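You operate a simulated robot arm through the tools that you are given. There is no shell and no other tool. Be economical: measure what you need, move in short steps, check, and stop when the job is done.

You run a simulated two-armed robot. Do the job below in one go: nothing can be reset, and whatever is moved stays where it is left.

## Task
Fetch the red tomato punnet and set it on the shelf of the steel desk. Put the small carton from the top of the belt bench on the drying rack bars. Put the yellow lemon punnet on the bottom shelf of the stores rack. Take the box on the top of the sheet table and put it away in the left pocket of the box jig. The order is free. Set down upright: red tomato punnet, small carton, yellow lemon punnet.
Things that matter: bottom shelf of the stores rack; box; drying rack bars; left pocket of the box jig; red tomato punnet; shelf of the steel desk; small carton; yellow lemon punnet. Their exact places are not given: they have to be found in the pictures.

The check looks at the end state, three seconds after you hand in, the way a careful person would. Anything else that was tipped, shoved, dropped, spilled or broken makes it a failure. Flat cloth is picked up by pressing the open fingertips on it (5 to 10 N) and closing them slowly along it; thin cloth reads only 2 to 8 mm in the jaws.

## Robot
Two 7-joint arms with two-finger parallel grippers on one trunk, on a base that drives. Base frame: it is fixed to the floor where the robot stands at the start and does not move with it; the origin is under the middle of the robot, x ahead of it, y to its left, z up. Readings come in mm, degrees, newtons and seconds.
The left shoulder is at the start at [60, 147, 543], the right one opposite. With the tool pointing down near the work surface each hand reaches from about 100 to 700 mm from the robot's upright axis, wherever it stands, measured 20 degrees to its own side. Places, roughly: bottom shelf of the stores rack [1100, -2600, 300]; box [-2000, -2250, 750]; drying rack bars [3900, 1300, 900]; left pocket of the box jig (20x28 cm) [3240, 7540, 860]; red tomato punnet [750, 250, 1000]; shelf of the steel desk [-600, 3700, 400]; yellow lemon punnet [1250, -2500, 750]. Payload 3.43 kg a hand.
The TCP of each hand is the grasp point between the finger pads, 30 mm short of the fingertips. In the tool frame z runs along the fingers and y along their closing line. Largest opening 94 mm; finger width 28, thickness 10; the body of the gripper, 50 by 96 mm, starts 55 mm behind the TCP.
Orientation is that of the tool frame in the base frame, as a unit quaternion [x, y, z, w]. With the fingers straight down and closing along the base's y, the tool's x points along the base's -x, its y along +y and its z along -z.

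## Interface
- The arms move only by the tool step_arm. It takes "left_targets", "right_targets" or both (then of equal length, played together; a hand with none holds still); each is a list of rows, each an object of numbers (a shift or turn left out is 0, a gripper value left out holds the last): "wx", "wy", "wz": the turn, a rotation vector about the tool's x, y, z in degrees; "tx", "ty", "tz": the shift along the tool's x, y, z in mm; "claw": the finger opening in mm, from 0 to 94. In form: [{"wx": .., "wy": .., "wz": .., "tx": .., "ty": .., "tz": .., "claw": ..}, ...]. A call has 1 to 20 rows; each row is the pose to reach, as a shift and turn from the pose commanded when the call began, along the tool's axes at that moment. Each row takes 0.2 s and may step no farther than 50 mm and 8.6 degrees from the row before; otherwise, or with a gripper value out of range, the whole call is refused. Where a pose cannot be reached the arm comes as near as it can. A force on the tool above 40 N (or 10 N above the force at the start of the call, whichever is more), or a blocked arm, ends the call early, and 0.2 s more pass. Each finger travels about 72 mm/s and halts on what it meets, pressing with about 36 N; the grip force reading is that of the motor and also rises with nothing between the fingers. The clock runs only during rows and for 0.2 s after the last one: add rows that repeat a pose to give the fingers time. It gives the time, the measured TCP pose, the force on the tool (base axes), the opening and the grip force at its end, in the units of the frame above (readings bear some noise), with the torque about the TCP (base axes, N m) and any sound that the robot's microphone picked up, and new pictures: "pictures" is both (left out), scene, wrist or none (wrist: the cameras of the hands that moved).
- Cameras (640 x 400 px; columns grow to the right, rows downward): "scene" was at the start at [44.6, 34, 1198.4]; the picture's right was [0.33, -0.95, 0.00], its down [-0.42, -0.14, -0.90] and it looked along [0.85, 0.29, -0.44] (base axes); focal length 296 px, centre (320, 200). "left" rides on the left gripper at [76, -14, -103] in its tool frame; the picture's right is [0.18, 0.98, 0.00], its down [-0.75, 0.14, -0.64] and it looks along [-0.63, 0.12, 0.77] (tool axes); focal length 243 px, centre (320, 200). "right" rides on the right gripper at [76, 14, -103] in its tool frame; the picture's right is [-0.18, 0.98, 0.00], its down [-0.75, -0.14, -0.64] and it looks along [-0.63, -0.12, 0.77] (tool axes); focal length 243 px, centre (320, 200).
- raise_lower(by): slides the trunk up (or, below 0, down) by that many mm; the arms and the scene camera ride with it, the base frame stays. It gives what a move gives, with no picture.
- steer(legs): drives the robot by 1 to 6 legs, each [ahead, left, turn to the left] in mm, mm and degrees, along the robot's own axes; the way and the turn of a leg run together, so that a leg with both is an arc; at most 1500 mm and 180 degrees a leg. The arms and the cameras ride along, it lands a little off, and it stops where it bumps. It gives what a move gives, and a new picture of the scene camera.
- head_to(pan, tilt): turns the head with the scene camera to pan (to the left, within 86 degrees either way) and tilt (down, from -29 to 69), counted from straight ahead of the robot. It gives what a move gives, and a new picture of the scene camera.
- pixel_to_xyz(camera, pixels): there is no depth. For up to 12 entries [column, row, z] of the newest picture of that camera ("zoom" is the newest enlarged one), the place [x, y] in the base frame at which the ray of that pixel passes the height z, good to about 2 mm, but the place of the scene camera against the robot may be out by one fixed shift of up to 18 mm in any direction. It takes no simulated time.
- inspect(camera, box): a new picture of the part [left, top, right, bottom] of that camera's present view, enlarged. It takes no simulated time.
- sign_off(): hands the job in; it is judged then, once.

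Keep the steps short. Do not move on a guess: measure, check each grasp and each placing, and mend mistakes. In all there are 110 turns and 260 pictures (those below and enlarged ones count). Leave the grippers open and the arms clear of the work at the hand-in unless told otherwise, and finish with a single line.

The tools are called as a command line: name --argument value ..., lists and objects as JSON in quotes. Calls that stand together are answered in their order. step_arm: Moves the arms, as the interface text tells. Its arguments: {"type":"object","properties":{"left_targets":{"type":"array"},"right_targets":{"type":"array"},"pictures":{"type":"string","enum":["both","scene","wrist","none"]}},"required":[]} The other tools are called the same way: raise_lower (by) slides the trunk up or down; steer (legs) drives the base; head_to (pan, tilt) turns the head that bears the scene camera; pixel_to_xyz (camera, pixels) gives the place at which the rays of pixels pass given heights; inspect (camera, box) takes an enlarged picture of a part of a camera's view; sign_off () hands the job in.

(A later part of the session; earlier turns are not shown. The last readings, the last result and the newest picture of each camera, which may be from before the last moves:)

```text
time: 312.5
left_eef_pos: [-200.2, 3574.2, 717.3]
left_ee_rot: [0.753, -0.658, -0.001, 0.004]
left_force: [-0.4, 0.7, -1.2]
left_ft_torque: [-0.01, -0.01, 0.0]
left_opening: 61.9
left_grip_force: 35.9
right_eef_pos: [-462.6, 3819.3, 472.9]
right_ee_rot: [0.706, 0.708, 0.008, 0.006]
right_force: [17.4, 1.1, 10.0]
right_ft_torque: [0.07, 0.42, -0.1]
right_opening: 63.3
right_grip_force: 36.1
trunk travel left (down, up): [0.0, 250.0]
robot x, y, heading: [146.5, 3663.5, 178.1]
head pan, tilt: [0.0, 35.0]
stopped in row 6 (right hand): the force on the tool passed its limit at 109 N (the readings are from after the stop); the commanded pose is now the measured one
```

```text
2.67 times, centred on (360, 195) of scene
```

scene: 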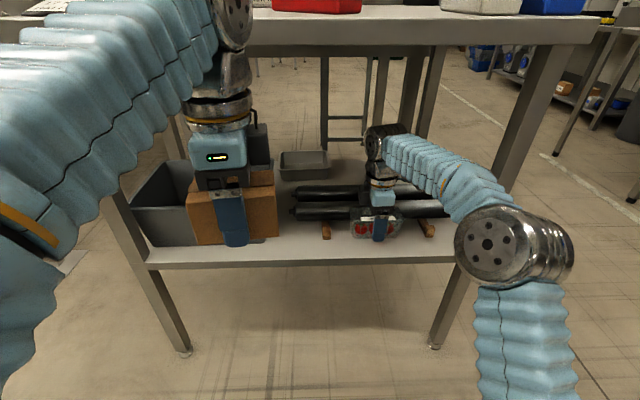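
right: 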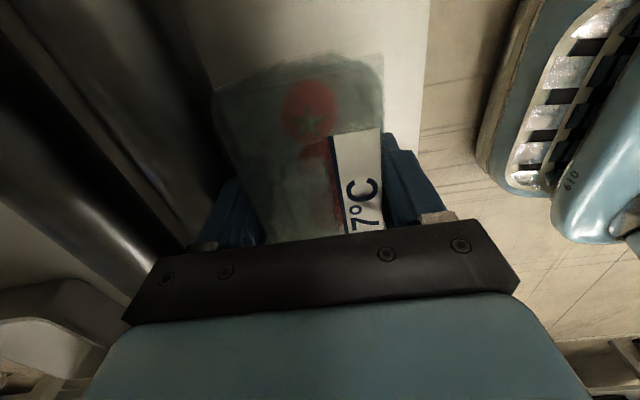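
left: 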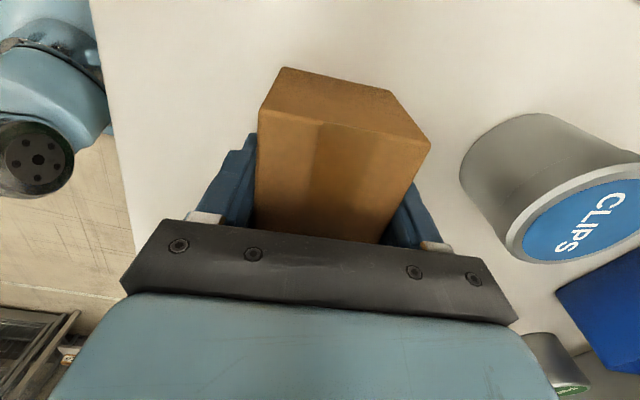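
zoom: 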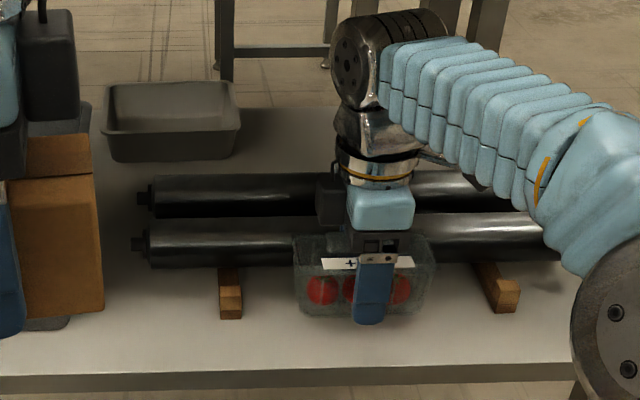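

A contact stopped me near x −463, likely the far finger against the roller. I'll back off 25 mm and look closely.

step_arm --right_targets '[{"ty": 12}, {"ty": 25}, {"ty": 25}]'

inspect --camera "scene" --box '[270, 160, 470, 285]'

pixel_to_xyz --camera "zoom" --pixels '[[110, 195, 420], [110, 195, 440], [110, 195, 400], [110, 165, 440], [110, 215, 395], [180, 305, 368], [180, 340, 368]]'

```text
time: 313.3
left_eef_pos: [-200.3, 3574.5, 716.1]
left_ee_rot: [0.753, -0.658, -0.001, 0.004]
left_force: [-0.8, 0.6, -1.4]
left_ft_torque: [-0.01, -0.02, -0.01]
left_opening: 61.8
left_grip_force: 36.0
right_eef_pos: [-438.5, 3821.3, 470.2]
right_ee_rot: [0.706, 0.708, 0.008, 0.006]
right_force: [-0.3, -0.1, -0.5]
right_ft_torque: [-0.03, -0.02, -0.03]
right_opening: 63.5
right_grip_force: 35.5
trunk travel left (down, up): [0.0, 250.0]
robot x, y, heading: [146.4, 3663.9, 178.1]
head pan, tilt: [0.0, 35.0]
```

scene: 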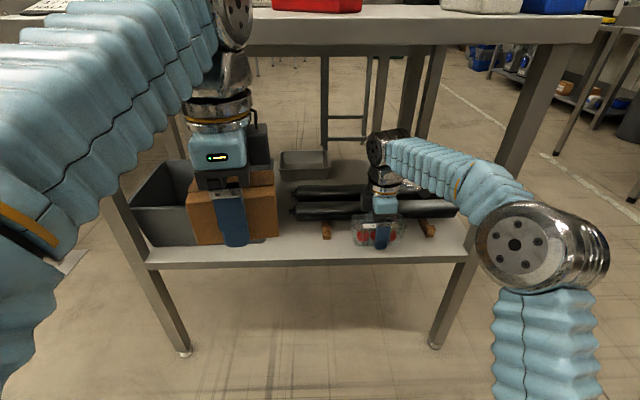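
right: 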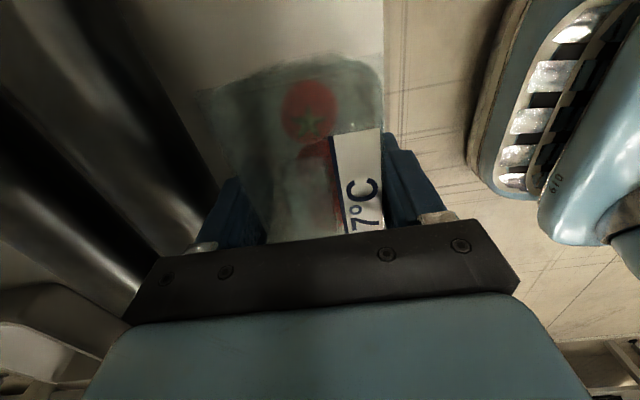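

```text
3.20 times, centred on (370, 222) of scene
```

zoom: 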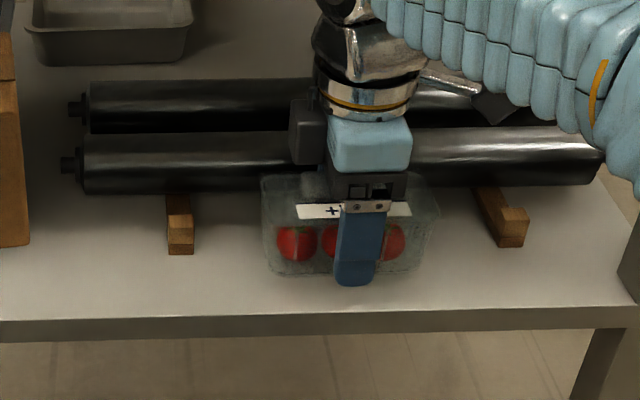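

```text
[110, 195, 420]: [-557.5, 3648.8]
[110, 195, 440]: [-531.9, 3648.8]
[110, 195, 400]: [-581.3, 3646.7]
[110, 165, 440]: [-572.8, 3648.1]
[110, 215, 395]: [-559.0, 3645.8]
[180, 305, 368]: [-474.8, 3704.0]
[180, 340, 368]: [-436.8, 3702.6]
```

pixel_to_xyz --camera "right" --pixels '[[175, 100, 400], [175, 100, 430], [175, 100, 368], [150, 150, 430], [384, 60, 368], [384, 20, 368], [120, 60, 430]]'

inspect --camera "right" --box '[0, 0, 400, 250]'

```text
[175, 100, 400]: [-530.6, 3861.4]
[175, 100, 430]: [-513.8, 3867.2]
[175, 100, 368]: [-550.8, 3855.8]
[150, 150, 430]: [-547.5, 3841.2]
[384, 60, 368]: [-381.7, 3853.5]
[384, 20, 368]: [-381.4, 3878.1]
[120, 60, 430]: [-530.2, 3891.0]
```

```text
1.60 times, centred on (200, 125) of right
```

zoom: 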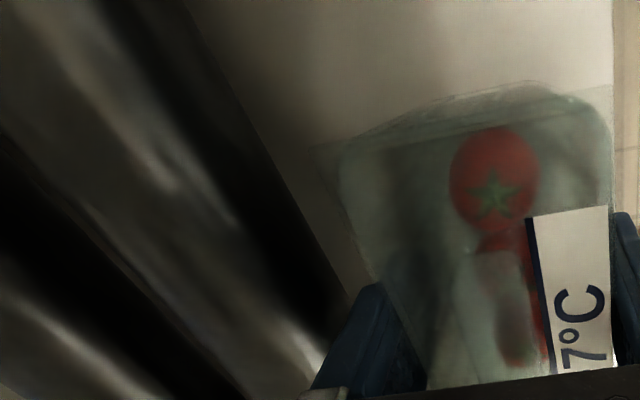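

The wrist camera puts the shelf edge at x ≈ −385, so the shelf is higher than I thought (≈430) and the roller front is near −492. The present spot, x −438, is right. I'll lower in small steps until it rests.

step_arm --right_targets '[{"tz": 2}, {"tz": 4}, {"tz": 6}, {"tz": 8}]' --pictures "none"

inspect --camera "scene" --box '[270, 160, 470, 285]'

```text
time: 314.3
left_eef_pos: [-201.4, 3574.2, 715.0]
left_ee_rot: [0.752, -0.659, 0.0, 0.005]
left_force: [-0.2, -0.1, -0.9]
left_ft_torque: [-0.02, 0.03, 0.05]
left_opening: 61.8
left_grip_force: 36.1
right_eef_pos: [-440.3, 3819.7, 463.2]
right_ee_rot: [0.705, 0.709, 0.008, 0.005]
right_force: [0.4, -0.1, -0.9]
right_ft_torque: [-0.02, 0.0, 0.0]
right_opening: 63.4
right_grip_force: 35.7
trunk travel left (down, up): [0.0, 250.0]
robot x, y, heading: [147.7, 3667.2, 177.9]
head pan, tilt: [0.0, 35.0]
```

```text
3.20 times, centred on (370, 222) of scene
```

zoom: 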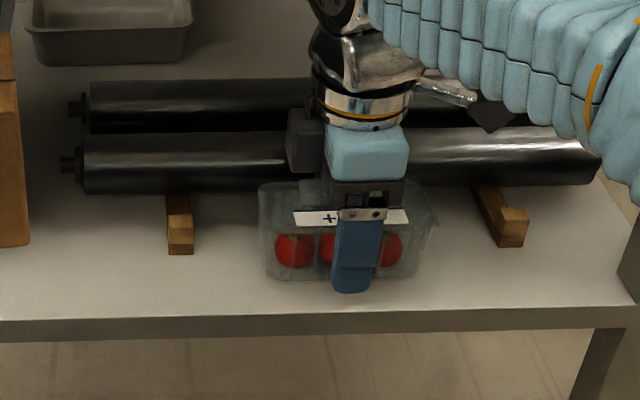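

No contact yet at z 463; keep lowering.

step_arm --right_targets '[{"tz": 3}, {"tz": 6}, {"tz": 9}, {"tz": 12}, {"tz": 15}, {"tz": 18}, {"tz": 21}, {"tz": 24}]' --pictures "wrist"

inspect --camera "scene" --box '[270, 160, 470, 285]'

```text
time: 315.8
left_eef_pos: [-199.2, 3574.5, 715.4]
left_ee_rot: [0.752, -0.659, -0.001, 0.006]
left_force: [0.1, -0.2, -1.0]
left_ft_torque: [0.03, 0.03, 0.0]
left_opening: 61.9
left_grip_force: 35.5
right_eef_pos: [-437.7, 3819.8, 449.8]
right_ee_rot: [0.705, 0.709, 0.004, 0.001]
right_force: [7.8, 1.5, 17.4]
right_ft_torque: [0.2, -0.08, 0.06]
right_opening: 63.3
right_grip_force: 35.9
trunk travel left (down, up): [0.0, 250.0]
robot x, y, heading: [149.2, 3667.5, 178.0]
head pan, tilt: [0.0, 35.0]
stopped in row 7 (right hand): the force on the tool passed its limit at 43 N (the readings are from after the stop); the commanded pose is now the measured one
```

right: 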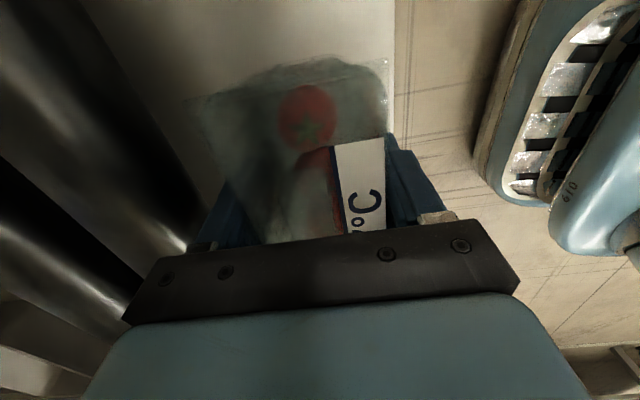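

```text
3.20 times, centred on (370, 222) of scene
```

zoom: 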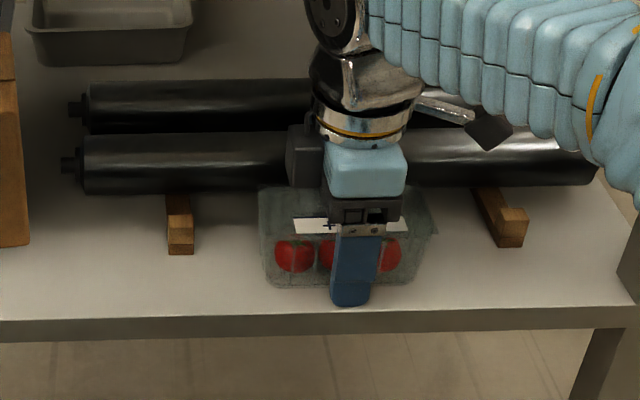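

pixel_to_xyz --camera "right" --pixels '[[395, 60, 410], [395, 20, 410], [175, 130, 440], [175, 130, 410], [190, 100, 460]]'

inspect --camera "right" --box '[150, 20, 470, 220]'

```text
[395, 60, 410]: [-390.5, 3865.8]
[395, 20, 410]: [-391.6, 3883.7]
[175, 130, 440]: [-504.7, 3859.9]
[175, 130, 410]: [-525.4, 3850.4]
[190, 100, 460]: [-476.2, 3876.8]
```

```text
2.00 times, centred on (310, 120) of right
```

zoom: 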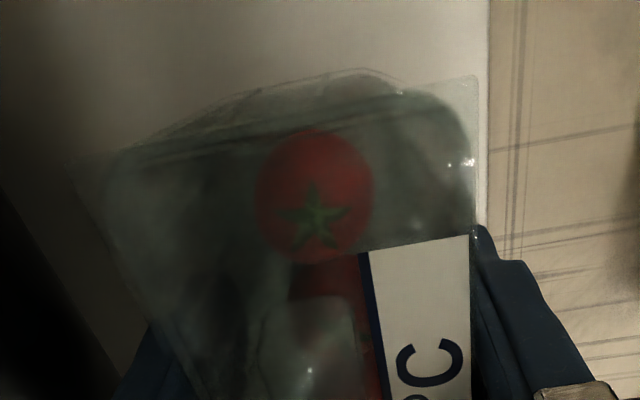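

The punnet rests on the shelf with about 20 mm to the edge at −391. I'll relieve the push and open slightly.

step_arm --right_targets '[{"tz": -1.5}, {"tz": -1.5, "claw": 66}, {"tz": -1.5, "claw": 69}, {"tz": -1.5, "claw": 72}, {"tz": -1.5, "claw": 73}]' --pictures "wrist"

inspect --camera "scene" --box '[270, 160, 470, 285]'

```text
time: 317.0
left_eef_pos: [-199.8, 3573.8, 716.1]
left_ee_rot: [0.752, -0.659, 0.0, 0.004]
left_force: [-0.2, -0.2, -0.9]
left_ft_torque: [0.02, 0.01, 0.0]
left_opening: 61.6
left_grip_force: 35.7
right_eef_pos: [-439.2, 3819.9, 450.3]
right_ee_rot: [0.706, 0.708, 0.005, 0.001]
right_force: [10.3, -0.3, 10.8]
right_ft_torque: [-0.15, 0.14, 0.16]
right_opening: 67.0
right_grip_force: 0.2
trunk travel left (down, up): [0.0, 250.0]
robot x, y, heading: [149.1, 3660.8, 178.1]
head pan, tilt: [0.0, 35.0]
```

right: 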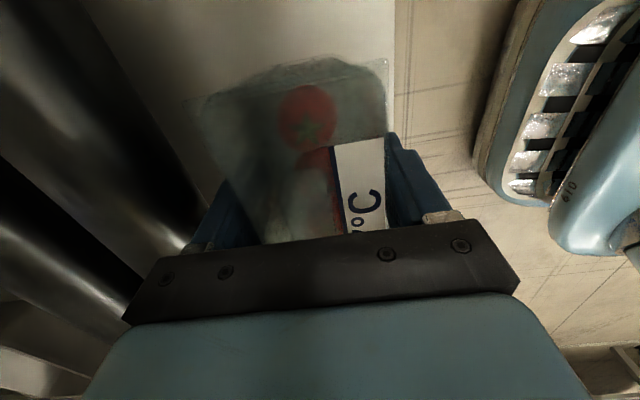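

```text
3.20 times, centred on (370, 222) of scene
```

zoom: 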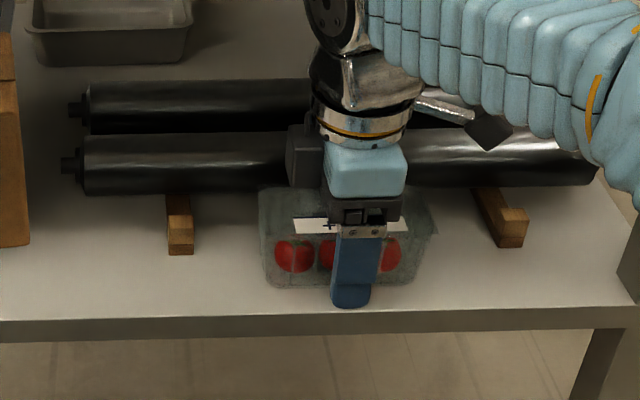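

The far finger is touching the roller (10 N back and up), so that stop may not have been the shelf. I'll re-grip, move 8 mm away from the roller, and lower again.

step_arm --right_targets '[{"claw": 62}, {"claw": 60}, {"claw": 60}, {"tz": -3, "ty": 4, "claw": 60}, {"tz": -3, "ty": 9, "claw": 60}, {"tz": -3, "ty": 9, "claw": 60}]' --pictures "wrist"

inspect --camera "scene" --box '[270, 160, 470, 285]'

```text
time: 318.4
left_eef_pos: [-199.7, 3575.2, 715.5]
left_ee_rot: [0.752, -0.659, 0.0, 0.005]
left_force: [-1.5, -0.3, -0.8]
left_ft_torque: [0.03, 0.01, -0.03]
left_opening: 61.8
left_grip_force: 35.9
right_eef_pos: [-430.3, 3820.9, 452.5]
right_ee_rot: [0.705, 0.709, 0.005, 0.002]
right_force: [0.3, 0.5, -0.7]
right_ft_torque: [0.0, 0.01, -0.01]
right_opening: 63.5
right_grip_force: 36.8
trunk travel left (down, up): [0.0, 250.0]
robot x, y, heading: [146.9, 3663.0, 177.9]
head pan, tilt: [0.0, 35.0]
```

right: 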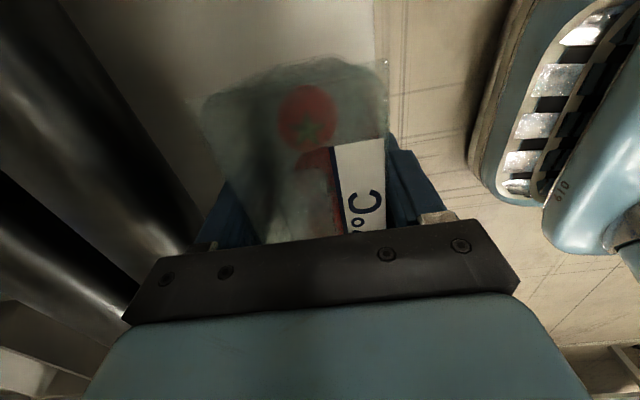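

```text
3.20 times, centred on (370, 222) of scene
```

zoom: 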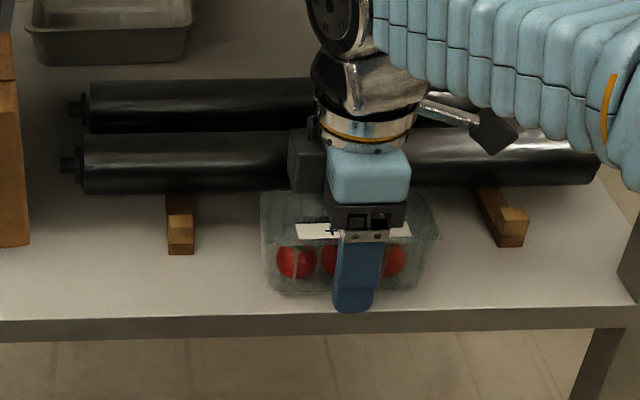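

Free now. Lower in small steps until real contact.

step_arm --right_targets '[{"tz": 4}, {"tz": 8}, {"tz": 12}, {"tz": 16}, {"tz": 20}, {"tz": 24}, {"tz": 27}, {"tz": 30}, {"tz": 33}, {"tz": 36}, {"tz": 39}, {"tz": 42}]' --pictures "wrist"

inspect --camera "scene" --box '[270, 160, 470, 285]'

```text
time: 319.1
left_eef_pos: [-198.5, 3574.3, 716.4]
left_ee_rot: [0.752, -0.659, -0.002, 0.004]
left_force: [0.0, -1.1, -0.7]
left_ft_torque: [0.0, -0.01, -0.04]
left_opening: 61.6
left_grip_force: 36.2
right_eef_pos: [-430.9, 3820.5, 450.7]
right_ee_rot: [0.706, 0.708, 0.0, -0.001]
right_force: [5.2, 1.0, 19.1]
right_ft_torque: [0.13, -0.74, -0.03]
right_opening: 63.8
right_grip_force: 35.9
trunk travel left (down, up): [0.0, 250.0]
robot x, y, heading: [149.8, 3661.0, 178.1]
head pan, tilt: [0.0, 35.0]
stopped in row 3 (right hand): the force on the tool passed its limit at 48 N (the readings are from after the stop); the commanded pose is now the measured one
```

right: 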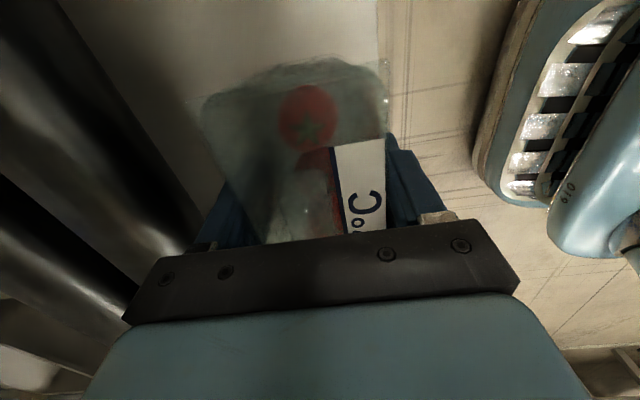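

```text
3.20 times, centred on (370, 222) of scene
```

zoom: 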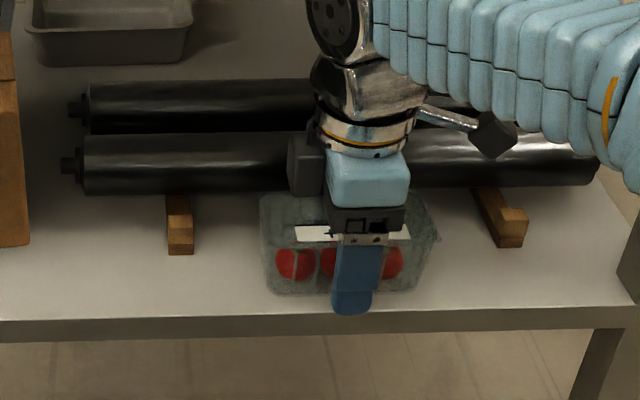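

Contact again at the same height away from the roller, so this is the shelf (z ≈ 409). Relieve and open.

step_arm --right_targets '[{"tz": -1}, {"tz": -1, "claw": 67}, {"tz": -1, "claw": 71}, {"tz": -1, "claw": 74}, {"tz": -1, "claw": 74}]' --pictures "wrist"

inspect --camera "scene" --box '[270, 160, 470, 285]'

```text
time: 320.3
left_eef_pos: [-200.1, 3574.4, 715.5]
left_ee_rot: [0.752, -0.659, -0.001, 0.004]
left_force: [0.0, 0.0, -0.4]
left_ft_torque: [0.01, -0.06, -0.02]
left_opening: 61.9
left_grip_force: 35.9
right_eef_pos: [-432.3, 3820.4, 449.9]
right_ee_rot: [0.706, 0.708, 0.0, -0.001]
right_force: [-15.6, 4.3, 32.9]
right_ft_torque: [-0.16, -0.66, 0.01]
right_opening: 65.5
right_grip_force: 0.0
trunk travel left (down, up): [0.0, 250.0]
robot x, y, heading: [149.1, 3660.7, 178.3]
head pan, tilt: [0.0, 35.0]
```

right: 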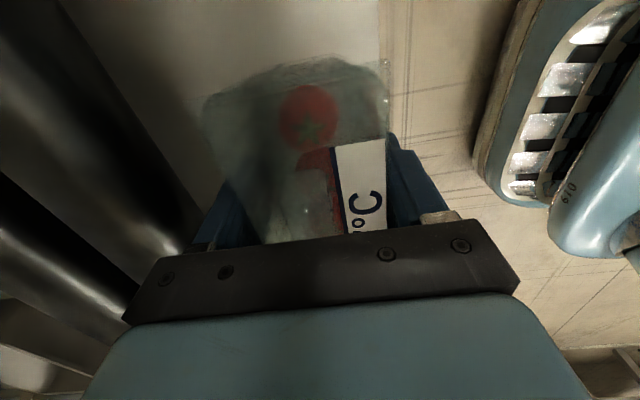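

```text
3.20 times, centred on (370, 222) of scene
```

zoom: 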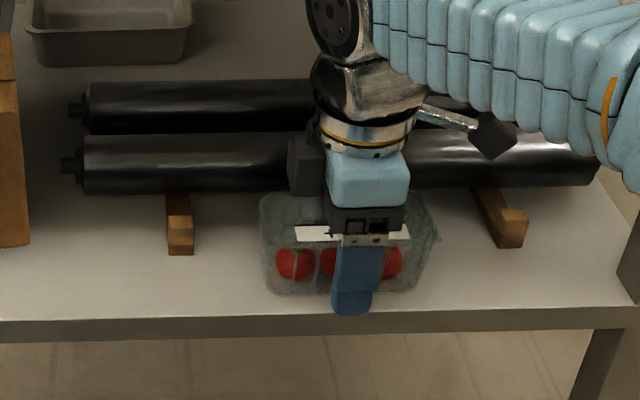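

Forces show the fingertips themselves pressing on the shelf (z ≈ 420) and friction blocking the opening. I'll raise 4 mm, then open.

step_arm --right_targets '[{"tz": -2, "claw": 65}, {"tz": -4, "claw": 66}, {"tz": -4, "claw": 70}, {"tz": -4, "claw": 74}, {"tz": -4, "claw": 76}, {"tz": -4, "claw": 76}]' --pictures "wrist"

inspect --camera "scene" --box '[270, 160, 470, 285]'

```text
time: 321.7
left_eef_pos: [-199.9, 3574.6, 716.8]
left_ee_rot: [0.752, -0.659, 0.0, 0.004]
left_force: [0.0, -1.3, -0.9]
left_ft_torque: [0.02, 0.01, -0.01]
left_opening: 61.7
left_grip_force: 36.3
right_eef_pos: [-430.6, 3820.4, 452.9]
right_ee_rot: [0.706, 0.708, 0.002, 0.0]
right_force: [-0.5, 0.4, 0.1]
right_ft_torque: [0.01, 0.0, -0.01]
right_opening: 76.0
right_grip_force: 0.0
trunk travel left (down, up): [0.0, 250.0]
robot x, y, heading: [150.0, 3661.2, 178.0]
head pan, tilt: [0.0, 35.0]
```

right: 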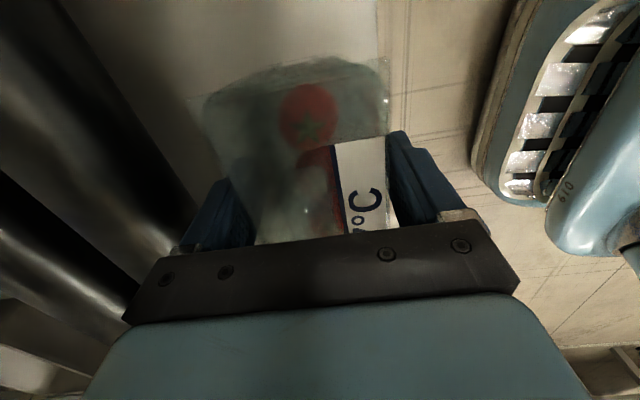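

```text
3.20 times, centred on (370, 222) of scene
```

zoom: 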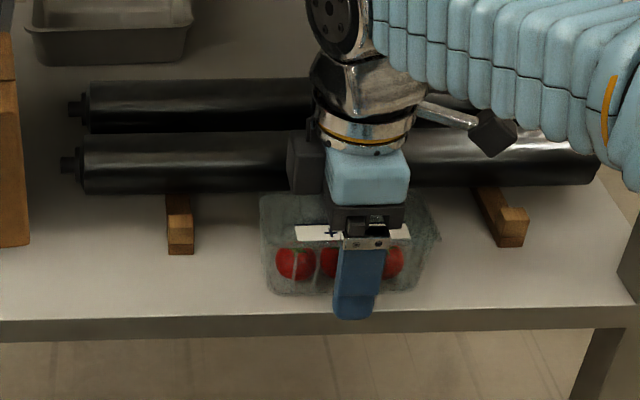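

Released, punnet standing ~20 mm inside the edge. Raise straight up and retract.

step_arm --right_targets '[{"tz": -18}, {"tz": -36}, {"tz": -54}, {"tz": -70}, {"tz": -70, "ty": 40}, {"tz": -70, "ty": 85}, {"tz": -70, "ty": 130}, {"tz": -70, "ty": 175}, {"tz": -70, "ty": 215}]' --pictures "scene"

inspect --camera "scene" --box '[270, 160, 470, 285]'

```text
time: 323.7
left_eef_pos: [-199.8, 3574.0, 716.2]
left_ee_rot: [0.753, -0.658, 0.0, 0.005]
left_force: [-0.2, -0.4, -1.2]
left_ft_torque: [-0.02, -0.01, 0.0]
left_opening: 61.7
left_grip_force: 36.2
right_eef_pos: [-216.0, 3820.5, 522.4]
right_ee_rot: [0.706, 0.708, 0.002, 0.0]
right_force: [-0.9, 0.4, -1.6]
right_ft_torque: [0.02, 0.0, -0.02]
right_opening: 76.1
right_grip_force: 0.0
trunk travel left (down, up): [0.0, 250.0]
robot x, y, heading: [146.6, 3661.8, 178.1]
head pan, tilt: [0.0, 35.0]
```

scene: 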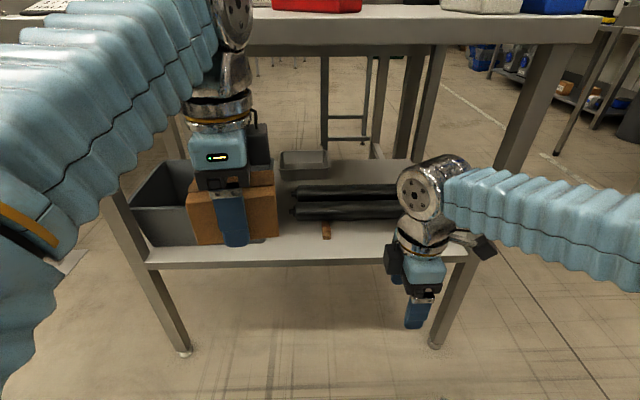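

```text
3.20 times, centred on (370, 222) of scene
```

zoom: 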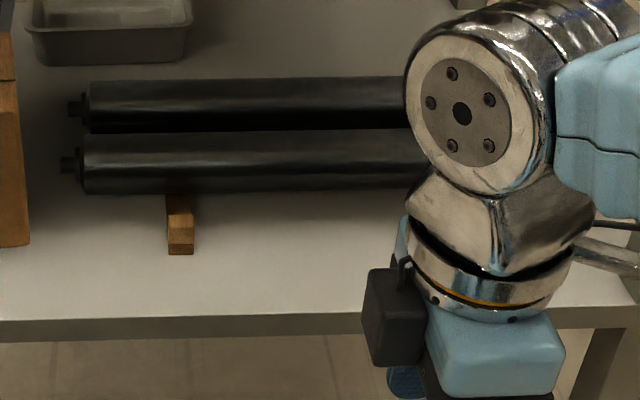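

The punnet isn't where I left it in this view; check the wrist camera and the area at once.

inspect --camera "right" --box '[0, 0, 640, 400]'

head_to --pan 0 --tilt 55

```text
1.00 times, centred on (320, 200) of right (not enlarged: the box is as wide or as high as the picture)
```

zoom: 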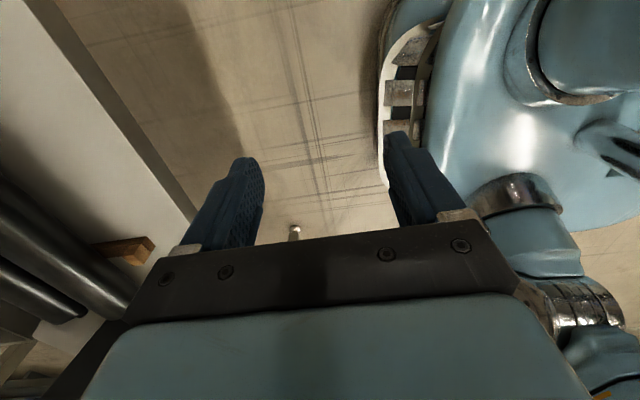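

```text
time: 324.6
left_eef_pos: [-199.9, 3574.5, 716.7]
left_ee_rot: [0.752, -0.659, -0.001, 0.004]
left_force: [0.1, -1.1, -1.0]
left_ft_torque: [0.01, 0.02, 0.01]
left_opening: 61.7
left_grip_force: 35.9
right_eef_pos: [-215.9, 3820.2, 522.4]
right_ee_rot: [0.706, 0.709, 0.001, 0.0]
right_force: [-0.7, -0.2, 0.7]
right_ft_torque: [-0.05, -0.04, 0.04]
right_opening: 76.4
right_grip_force: 0.0
trunk travel left (down, up): [0.0, 250.0]
robot x, y, heading: [151.8, 3664.0, 178.0]
head pan, tilt: [0.0, 55.0]
```

scene: 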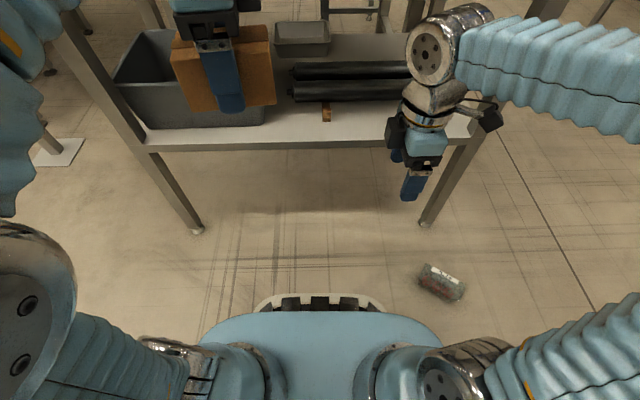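

The punnet was dragged off and lies on the floor at about (440,282). I must recover it; look closely and measure.

inspect --camera "scene" --box '[380, 240, 500, 315]'

pixel_to_xyz --camera "scene" --pixels '[[440, 282, 0], [440, 282, 40], [422, 268, 30], [460, 298, 30], [435, 222, 0]]'

```text
5.33 times, centred on (440, 278) of scene
```

zoom: 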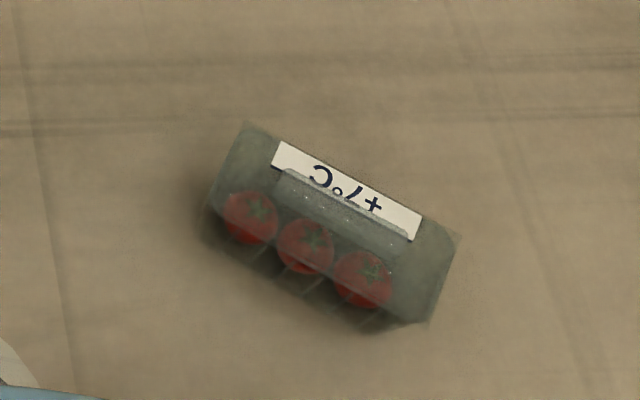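

```text
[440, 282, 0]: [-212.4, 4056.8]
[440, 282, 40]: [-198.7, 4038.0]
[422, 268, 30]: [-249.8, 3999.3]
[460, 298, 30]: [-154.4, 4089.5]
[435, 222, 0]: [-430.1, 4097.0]
```

It landed upright and intact. Measure its outline on the floor.

pixel_to_xyz --camera "zoom" --pixels '[[248, 125, 60], [458, 232, 60], [430, 322, 60], [210, 205, 60], [215, 225, 0], [375, 330, 0], [283, 143, 60], [420, 215, 60], [272, 165, 60], [410, 240, 60]]'

```text
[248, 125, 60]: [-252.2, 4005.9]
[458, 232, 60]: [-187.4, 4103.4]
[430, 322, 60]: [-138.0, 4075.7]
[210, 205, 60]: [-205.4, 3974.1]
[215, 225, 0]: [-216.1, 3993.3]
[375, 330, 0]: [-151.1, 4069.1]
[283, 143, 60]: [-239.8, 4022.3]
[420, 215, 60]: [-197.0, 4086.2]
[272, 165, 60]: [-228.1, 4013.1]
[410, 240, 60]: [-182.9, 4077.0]
```

Rim centre ≈ (−196, 4040), long axis at 56°. I'll bring the right hand above it, turned to match, and look.

step_arm --right_targets '[{"tx": 23, "ty": 2, "tz": 35, "wz": 4, "claw": 94}, {"tx": 46, "ty": 4, "tz": 70, "wz": 8}, {"tx": 69, "ty": 7, "tz": 105, "wz": 12}, {"tx": 92, "ty": 9, "tz": 140, "wz": 16}, {"tx": 115, "ty": 11, "tz": 175, "wz": 20}, {"tx": 138, "ty": 13, "tz": 210, "wz": 24}, {"tx": 161, "ty": 16, "tz": 245, "wz": 28}, {"tx": 184, "ty": 18, "tz": 280, "wz": 31}, {"tx": 207, "ty": 20, "tz": 318, "wz": 33.6}]'

pixel_to_xyz --camera "right" --pixels '[[320, 150, 60]]'

```text
time: 326.6
left_eef_pos: [-200.7, 3573.8, 715.8]
left_ee_rot: [0.752, -0.659, 0.0, 0.005]
left_force: [-0.4, -0.7, -0.1]
left_ft_torque: [0.02, 0.02, -0.01]
left_opening: 61.6
left_grip_force: 36.1
right_eef_pos: [-196.9, 4028.5, 204.6]
right_ee_rot: [0.881, 0.473, 0.0, 0.0]
right_force: [0.0, 0.0, -0.2]
right_ft_torque: [-0.01, -0.02, -0.02]
right_opening: 93.9
right_grip_force: 0.0
trunk travel left (down, up): [0.0, 250.0]
robot x, y, heading: [148.6, 3661.5, 178.1]
head pan, tilt: [0.0, 55.0]
```

scene: 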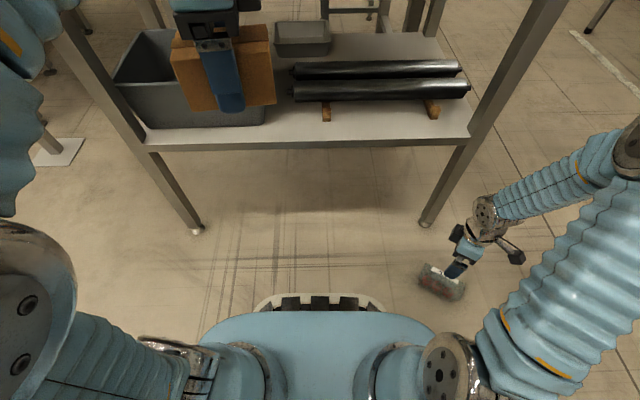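
right: 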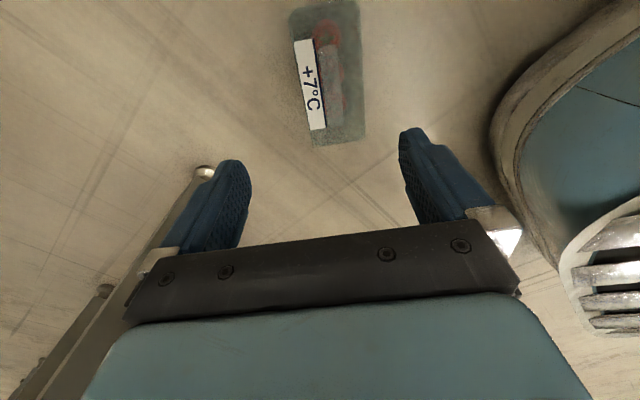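

```text
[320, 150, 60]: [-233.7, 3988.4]
```

pixel_to_xyz --camera "right" --pixels '[[290, 10, 60], [358, 2, 60], [366, 137, 60], [314, 146, 60], [290, 10, 75], [358, 2, 75], [366, 137, 75], [314, 146, 75]]'

inspect --camera "right" --box '[240, 0, 420, 160]'

```text
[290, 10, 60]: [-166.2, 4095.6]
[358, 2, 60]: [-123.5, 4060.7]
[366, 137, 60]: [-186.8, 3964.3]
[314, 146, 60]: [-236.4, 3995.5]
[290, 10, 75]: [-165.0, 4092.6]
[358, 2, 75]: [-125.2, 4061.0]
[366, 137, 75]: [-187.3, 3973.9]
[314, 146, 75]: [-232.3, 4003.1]
```

```text
2.50 times, centred on (330, 80) of right
```

zoom: 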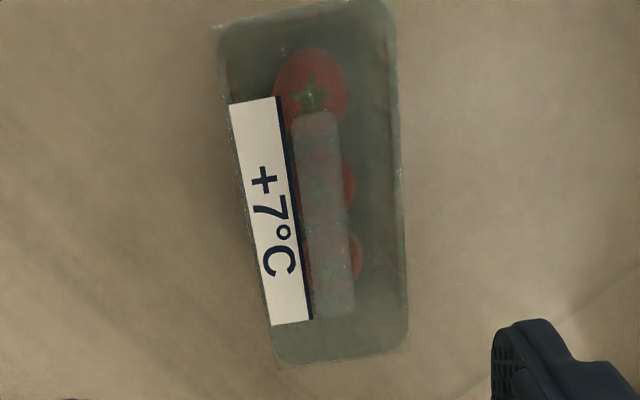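

Seen from above it's upright, centre ≈ (−178, 4030). Shift, lower to z 40 and close.

step_arm --right_targets '[{"tx": 11.7, "ty": 15, "tz": 30}, {"tx": 11.7, "ty": 15, "tz": 70}, {"tx": 11.7, "ty": 15, "tz": 110}, {"tx": 11.7, "ty": 15, "tz": 145}, {"tx": 11.7, "ty": 15, "tz": 164}, {"tx": 11.7, "ty": 15, "tz": 164, "claw": 80}, {"tx": 11.7, "ty": 15, "tz": 164, "claw": 70}, {"tx": 11.7, "ty": 15, "tz": 164, "claw": 62}, {"tx": 11.7, "ty": 15, "tz": 164, "claw": 55}, {"tx": 11.7, "ty": 15, "tz": 164, "claw": 55}]'

inspect --camera "scene" --box '[380, 200, 540, 300]'

```text
time: 328.8
left_eef_pos: [-200.6, 3574.1, 715.7]
left_ee_rot: [0.752, -0.659, 0.0, 0.005]
left_force: [0.1, -0.5, -1.0]
left_ft_torque: [0.01, -0.02, -0.04]
left_opening: 61.8
left_grip_force: 35.6
right_eef_pos: [-177.2, 4030.1, 42.2]
right_ee_rot: [0.88, 0.474, 0.002, 0.001]
right_force: [-0.2, 0.3, 0.7]
right_ft_torque: [-0.04, 0.02, 0.05]
right_opening: 63.6
right_grip_force: 36.2
trunk travel left (down, up): [0.0, 250.0]
robot x, y, heading: [151.0, 3663.2, 178.2]
head pan, tilt: [0.0, 55.0]
```

scene: 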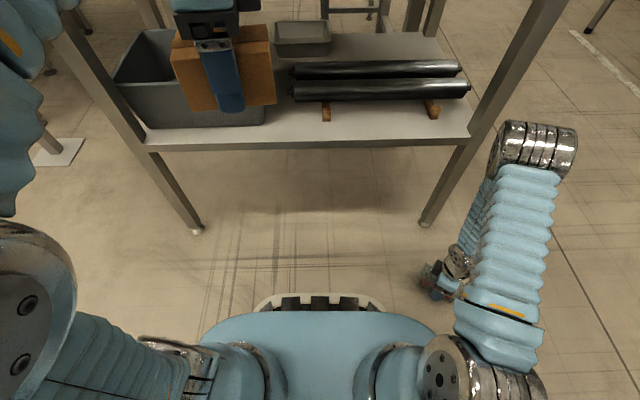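
right: 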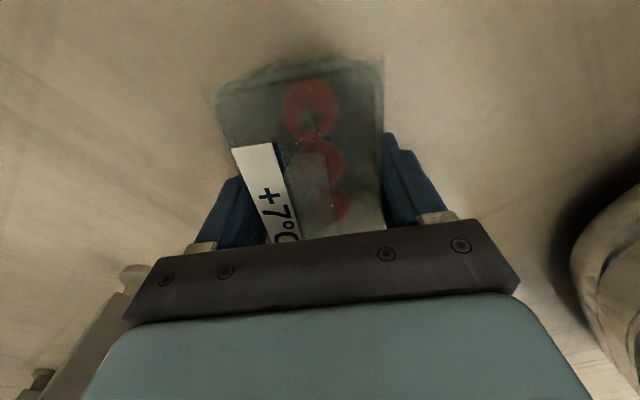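

```text
4.00 times, centred on (460, 250) of scene
```

zoom: 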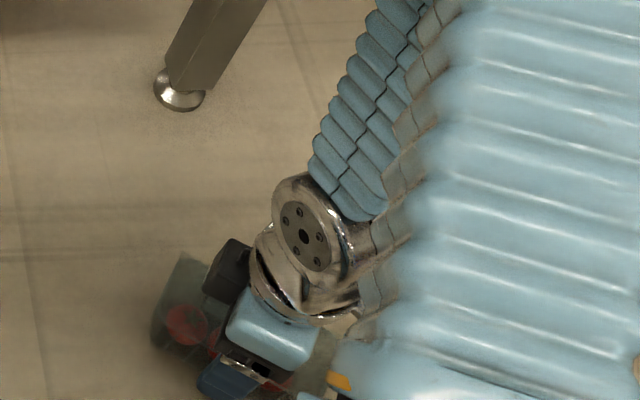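

Gripped upright again (63.6 mm). I'll lift it, turn it back and carry it to the shelf at x −426, stopping just above the surface to check.

step_arm --right_targets '[{"tz": -45}, {"tx": -18.4, "ty": 6.4, "tz": -84, "wz": -3}, {"tx": -36.8, "ty": 12.9, "tz": -123, "wz": -6.1}, {"tx": -55.2, "ty": 19.3, "tz": -162, "wz": -9.2}, {"tx": -73.6, "ty": 25.7, "tz": -201, "wz": -12.2}, {"tx": -92, "ty": 32.1, "tz": -240, "wz": -15.3}, {"tx": -110.5, "ty": 38.6, "tz": -279, "wz": -18.3}, {"tx": -129, "ty": 45, "tz": -318, "wz": -21.4}, {"tx": -147.3, "ty": 51.4, "tz": -357, "wz": -24.4}, {"tx": -165.7, "ty": 57.9, "tz": -396, "wz": -27.5}, {"tx": -184.1, "ty": 64.3, "tz": -435, "wz": -30.5}, {"tx": -202.5, "ty": 70.7, "tz": -473, "wz": -33.6}]' --pictures "none"

step_arm --right_targets '[{"ty": -40, "tz": 10}, {"ty": -80, "tz": 20}, {"ty": -120, "tz": 30}, {"ty": -160, "tz": 35}, {"ty": -196, "tz": 35}, {"ty": -196, "tz": 45}, {"ty": -196, "tz": 53}]' --pictures "both"

inspect --camera "scene" --box '[270, 60, 470, 185]'

```text
time: 331.4
left_eef_pos: [-200.5, 3574.1, 716.3]
left_ee_rot: [0.752, -0.659, -0.001, 0.004]
left_force: [-0.1, 0.2, -1.2]
left_ft_torque: [-0.03, -0.02, 0.01]
left_opening: 61.7
left_grip_force: 35.7
right_eef_pos: [-230.7, 3822.4, 510.5]
right_ee_rot: [0.706, 0.708, 0.003, 0.0]
right_force: [-0.8, 1.1, -0.2]
right_ft_torque: [-0.01, -0.03, -0.01]
right_opening: 63.6
right_grip_force: 36.3
trunk travel left (down, up): [0.0, 250.0]
robot x, y, heading: [148.6, 3663.1, 177.9]
head pan, tilt: [0.0, 55.0]
```

```text
time: 333.0
left_eef_pos: [-199.3, 3574.2, 717.5]
left_ee_rot: [0.752, -0.659, 0.0, 0.004]
left_force: [0.3, -0.3, -1.1]
left_ft_torque: [0.02, -0.02, 0.01]
left_opening: 61.6
left_grip_force: 35.9
right_eef_pos: [-426.7, 3821.3, 462.2]
right_ee_rot: [0.706, 0.708, 0.001, -0.001]
right_force: [0.3, 1.7, 12.1]
right_ft_torque: [0.14, -0.33, -0.05]
right_opening: 63.6
right_grip_force: 35.9
trunk travel left (down, up): [0.0, 250.0]
robot x, y, heading: [153.5, 3662.0, 178.5]
head pan, tilt: [0.0, 55.0]
```

scene: 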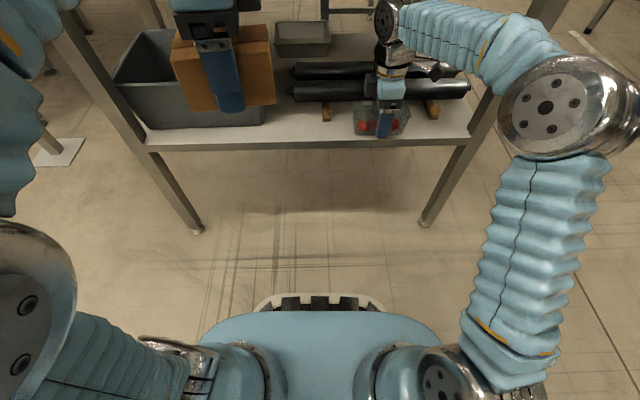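
right: 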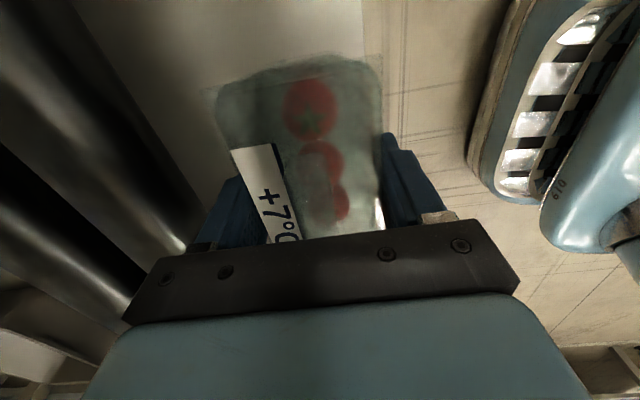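

```text
3.20 times, centred on (370, 122) of scene
```

zoom: 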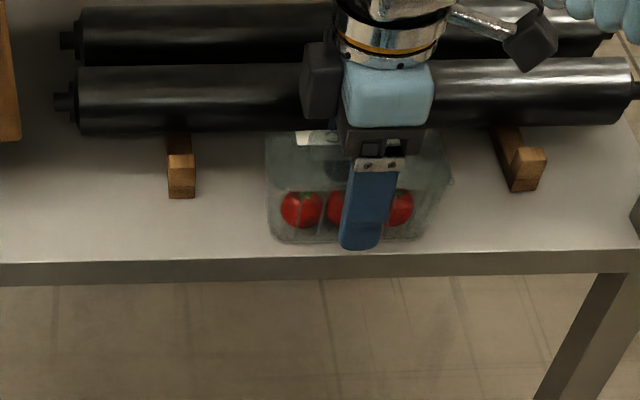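

Contact at z 462: the shelf is at ≈ 420 and the punnet sits level on it. Open wide this time (88), raise 75 straight up, and look before retracting.

step_arm --right_targets '[{"tz": -1}, {"tz": -1, "claw": 68}, {"tz": -1, "claw": 74}, {"tz": -1, "claw": 80}, {"tz": -1, "claw": 86}, {"tz": -1, "claw": 88}, {"tz": -12, "claw": 88}, {"tz": -25, "claw": 88}, {"tz": -40, "claw": 88}, {"tz": -55, "claw": 88}, {"tz": -72, "claw": 88}]' --pictures "wrist"

inspect --camera "scene" --box '[270, 60, 470, 185]'

```text
time: 335.4
left_eef_pos: [-200.1, 3575.2, 715.6]
left_ee_rot: [0.753, -0.658, 0.0, 0.004]
left_force: [0.1, 0.6, -1.1]
left_ft_torque: [0.03, -0.01, 0.02]
left_opening: 61.9
left_grip_force: 36.1
right_eef_pos: [-426.9, 3822.4, 531.5]
right_ee_rot: [0.706, 0.708, 0.002, 0.0]
right_force: [-0.4, 0.3, 0.1]
right_ft_torque: [-0.01, 0.04, 0.0]
right_opening: 88.0
right_grip_force: 0.1
trunk travel left (down, up): [0.0, 250.0]
robot x, y, heading: [149.2, 3662.4, 178.1]
head pan, tilt: [0.0, 55.0]
```

right: 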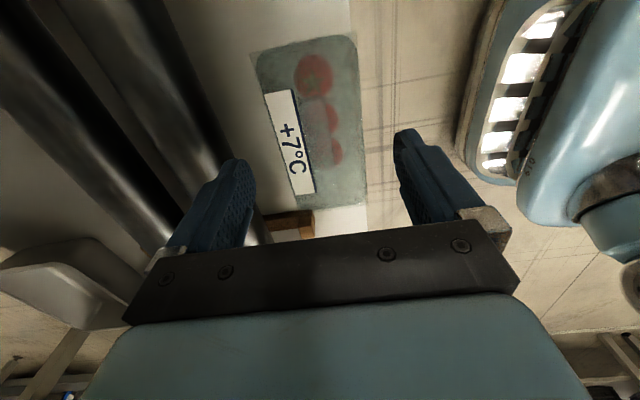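

```text
3.20 times, centred on (370, 122) of scene
```

zoom: 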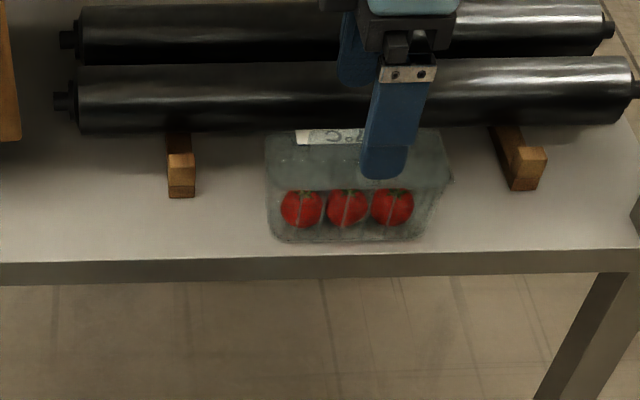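

The punnet stands on the shelf by itself. I'll slide the open fingers away along its length, retract, raise the trunk and drive to the drying rack.

step_arm --right_targets '[{"tz": -10, "tx": 30}, {"tz": -10, "tx": 65}, {"tz": -10, "tx": 98}, {"tz": -10, "tx": 98, "ty": 40}, {"tz": -10, "tx": 98, "ty": 85}, {"tz": -10, "tx": 98, "ty": 130}, {"tz": -10, "tx": 98, "ty": 175}, {"tz": -10, "tx": 98, "ty": 215}]' --pictures "none"

inspect --camera "scene" --box '[240, 40, 500, 200]'

raise_lower --by 250

step_arm --right_targets '[{"tz": -40}, {"tz": -80}, {"tz": -120}, {"tz": -160}]' --pictures "none"

steer --legs '[[0, 0, 91.5], [1060, 0, 0], [0, 0, 90], [1450, 0, 0], [800, 0, 0]]'

steer --legs '[[0, 0, -90], [1300, 0, 0], [0, 0, 90], [550, 0, 0]]'

head_to --pan 0 --tilt 28

```text
time: 337.2
left_eef_pos: [-200.6, 3574.8, 716.1]
left_ee_rot: [0.753, -0.659, -0.001, 0.004]
left_force: [-0.4, -0.7, -0.7]
left_ft_torque: [-0.02, -0.02, -0.04]
left_opening: 61.8
left_grip_force: 35.7
right_eef_pos: [-209.3, 3920.1, 543.4]
right_ee_rot: [0.706, 0.708, 0.002, 0.001]
right_force: [0.5, -0.1, 0.5]
right_ft_torque: [0.02, -0.02, 0.0]
right_opening: 87.9
right_grip_force: 0.1
trunk travel left (down, up): [0.0, 250.0]
robot x, y, heading: [150.6, 3665.3, 178.1]
head pan, tilt: [0.0, 55.0]
```

```text
2.46 times, centred on (370, 120) of scene
```

zoom: 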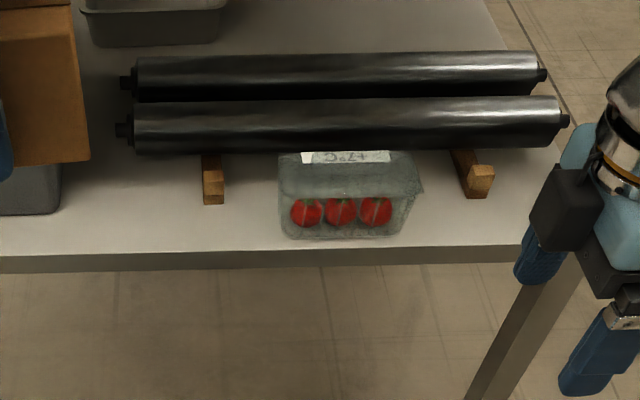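

```text
time: 339.8
left_eef_pos: [-201.0, 3574.6, 965.7]
left_ee_rot: [0.753, -0.659, 0.0, 0.005]
left_force: [-0.6, 0.2, -1.1]
left_ft_torque: [0.01, 0.01, 0.0]
left_opening: 61.6
left_grip_force: 36.3
right_eef_pos: [-209.0, 3920.0, 793.6]
right_ee_rot: [0.706, 0.709, 0.001, 0.0]
right_force: [1.0, 0.8, 1.2]
right_ft_torque: [0.02, 0.01, 0.01]
right_opening: 88.0
right_grip_force: 0.0
trunk travel left (down, up): [-250.0, 0.0]
robot x, y, heading: [148.1, 3665.3, 178.0]
head pan, tilt: [0.0, 55.0]
```

```text
time: 340.8
left_eef_pos: [-200.3, 3574.3, 967.0]
left_ee_rot: [0.753, -0.658, -0.001, 0.004]
left_force: [-0.3, 1.7, -1.4]
left_ft_torque: [0.01, 0.01, 0.04]
left_opening: 62.0
left_grip_force: 36.3
right_eef_pos: [-211.2, 3917.5, 951.9]
right_ee_rot: [0.706, 0.708, 0.002, 0.001]
right_force: [0.2, 0.0, 0.4]
right_ft_torque: [-0.03, -0.01, 0.0]
right_opening: 87.9
right_grip_force: 0.1
trunk travel left (down, up): [-250.0, 0.0]
robot x, y, heading: [150.3, 3662.4, 178.3]
head pan, tilt: [0.0, 55.0]
```

```text
time: 364.6
left_eef_pos: [2737.7, 2714.8, 965.3]
left_ee_rot: [0.643, 0.765, 0.005, 0.0]
left_force: [0.0, -0.1, -1.3]
left_ft_torque: [0.04, -0.02, 0.0]
left_opening: 61.7
left_grip_force: 36.5
right_eef_pos: [2761.2, 2372.7, 952.0]
right_ee_rot: [0.724, -0.69, 0.0, 0.002]
right_force: [0.1, 0.6, -0.2]
right_ft_torque: [-0.01, -0.03, 0.01]
right_opening: 88.1
right_grip_force: 0.0
trunk travel left (down, up): [-250.0, 0.0]
robot x, y, heading: [2388.4, 2605.8, 0.5]
head pan, tilt: [0.0, 55.0]
```

scene: 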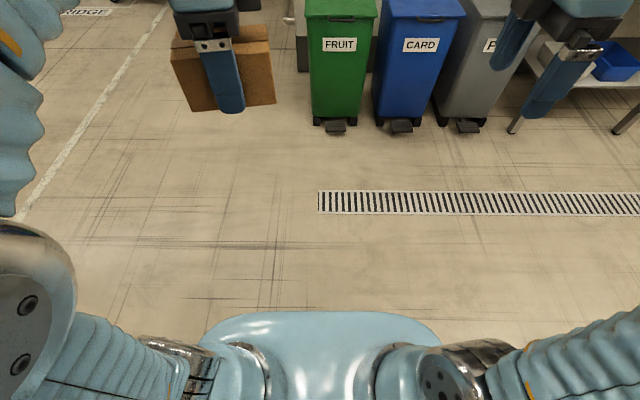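

```text
time: 381.4
left_eef_pos: [3335.4, 1430.1, 966.2]
left_ee_rot: [0.644, 0.765, 0.004, 0.0]
left_force: [-0.6, 0.2, -0.8]
left_ft_torque: [-0.01, 0.0, 0.03]
left_opening: 61.9
left_grip_force: 36.7
right_eef_pos: [3360.3, 1087.7, 952.0]
right_ee_rot: [0.723, -0.691, 0.0, 0.001]
right_force: [0.0, 1.0, 0.3]
right_ft_torque: [0.0, 0.02, -0.02]
right_opening: 88.0
right_grip_force: 0.0
trunk travel left (down, up): [-250.0, 0.0]
robot x, y, heading: [2988.8, 1327.5, 0.6]
head pan, tilt: [0.0, 55.0]
```

scene: 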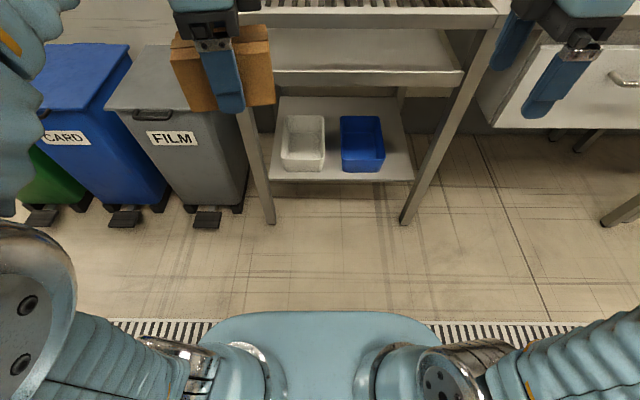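

```text
time: 382.3
left_eef_pos: [3334.5, 1430.8, 965.9]
left_ee_rot: [0.644, 0.765, 0.004, 0.0]
left_force: [-0.1, 0.0, -0.5]
left_ft_torque: [-0.02, 0.0, 0.03]
left_opening: 61.8
left_grip_force: 35.9
right_eef_pos: [3360.2, 1088.1, 950.9]
right_ee_rot: [0.723, -0.691, 0.001, 0.001]
right_force: [-0.2, 0.0, -0.3]
right_ft_torque: [0.01, -0.02, 0.01]
right_opening: 87.9
right_grip_force: 0.1
trunk travel left (down, up): [-250.0, 0.0]
robot x, y, heading: [2987.9, 1329.7, 0.1]
head pan, tilt: [0.0, 28.0]
```

scene: 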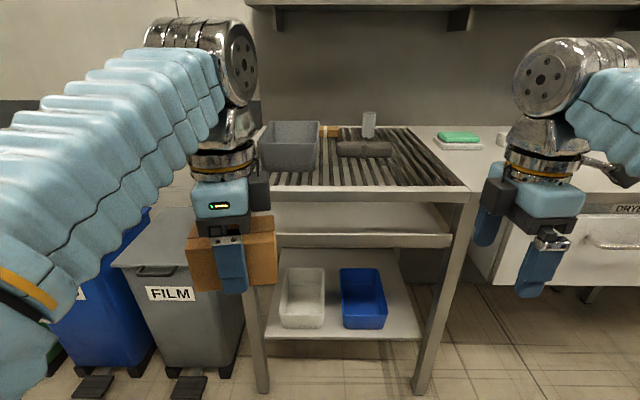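

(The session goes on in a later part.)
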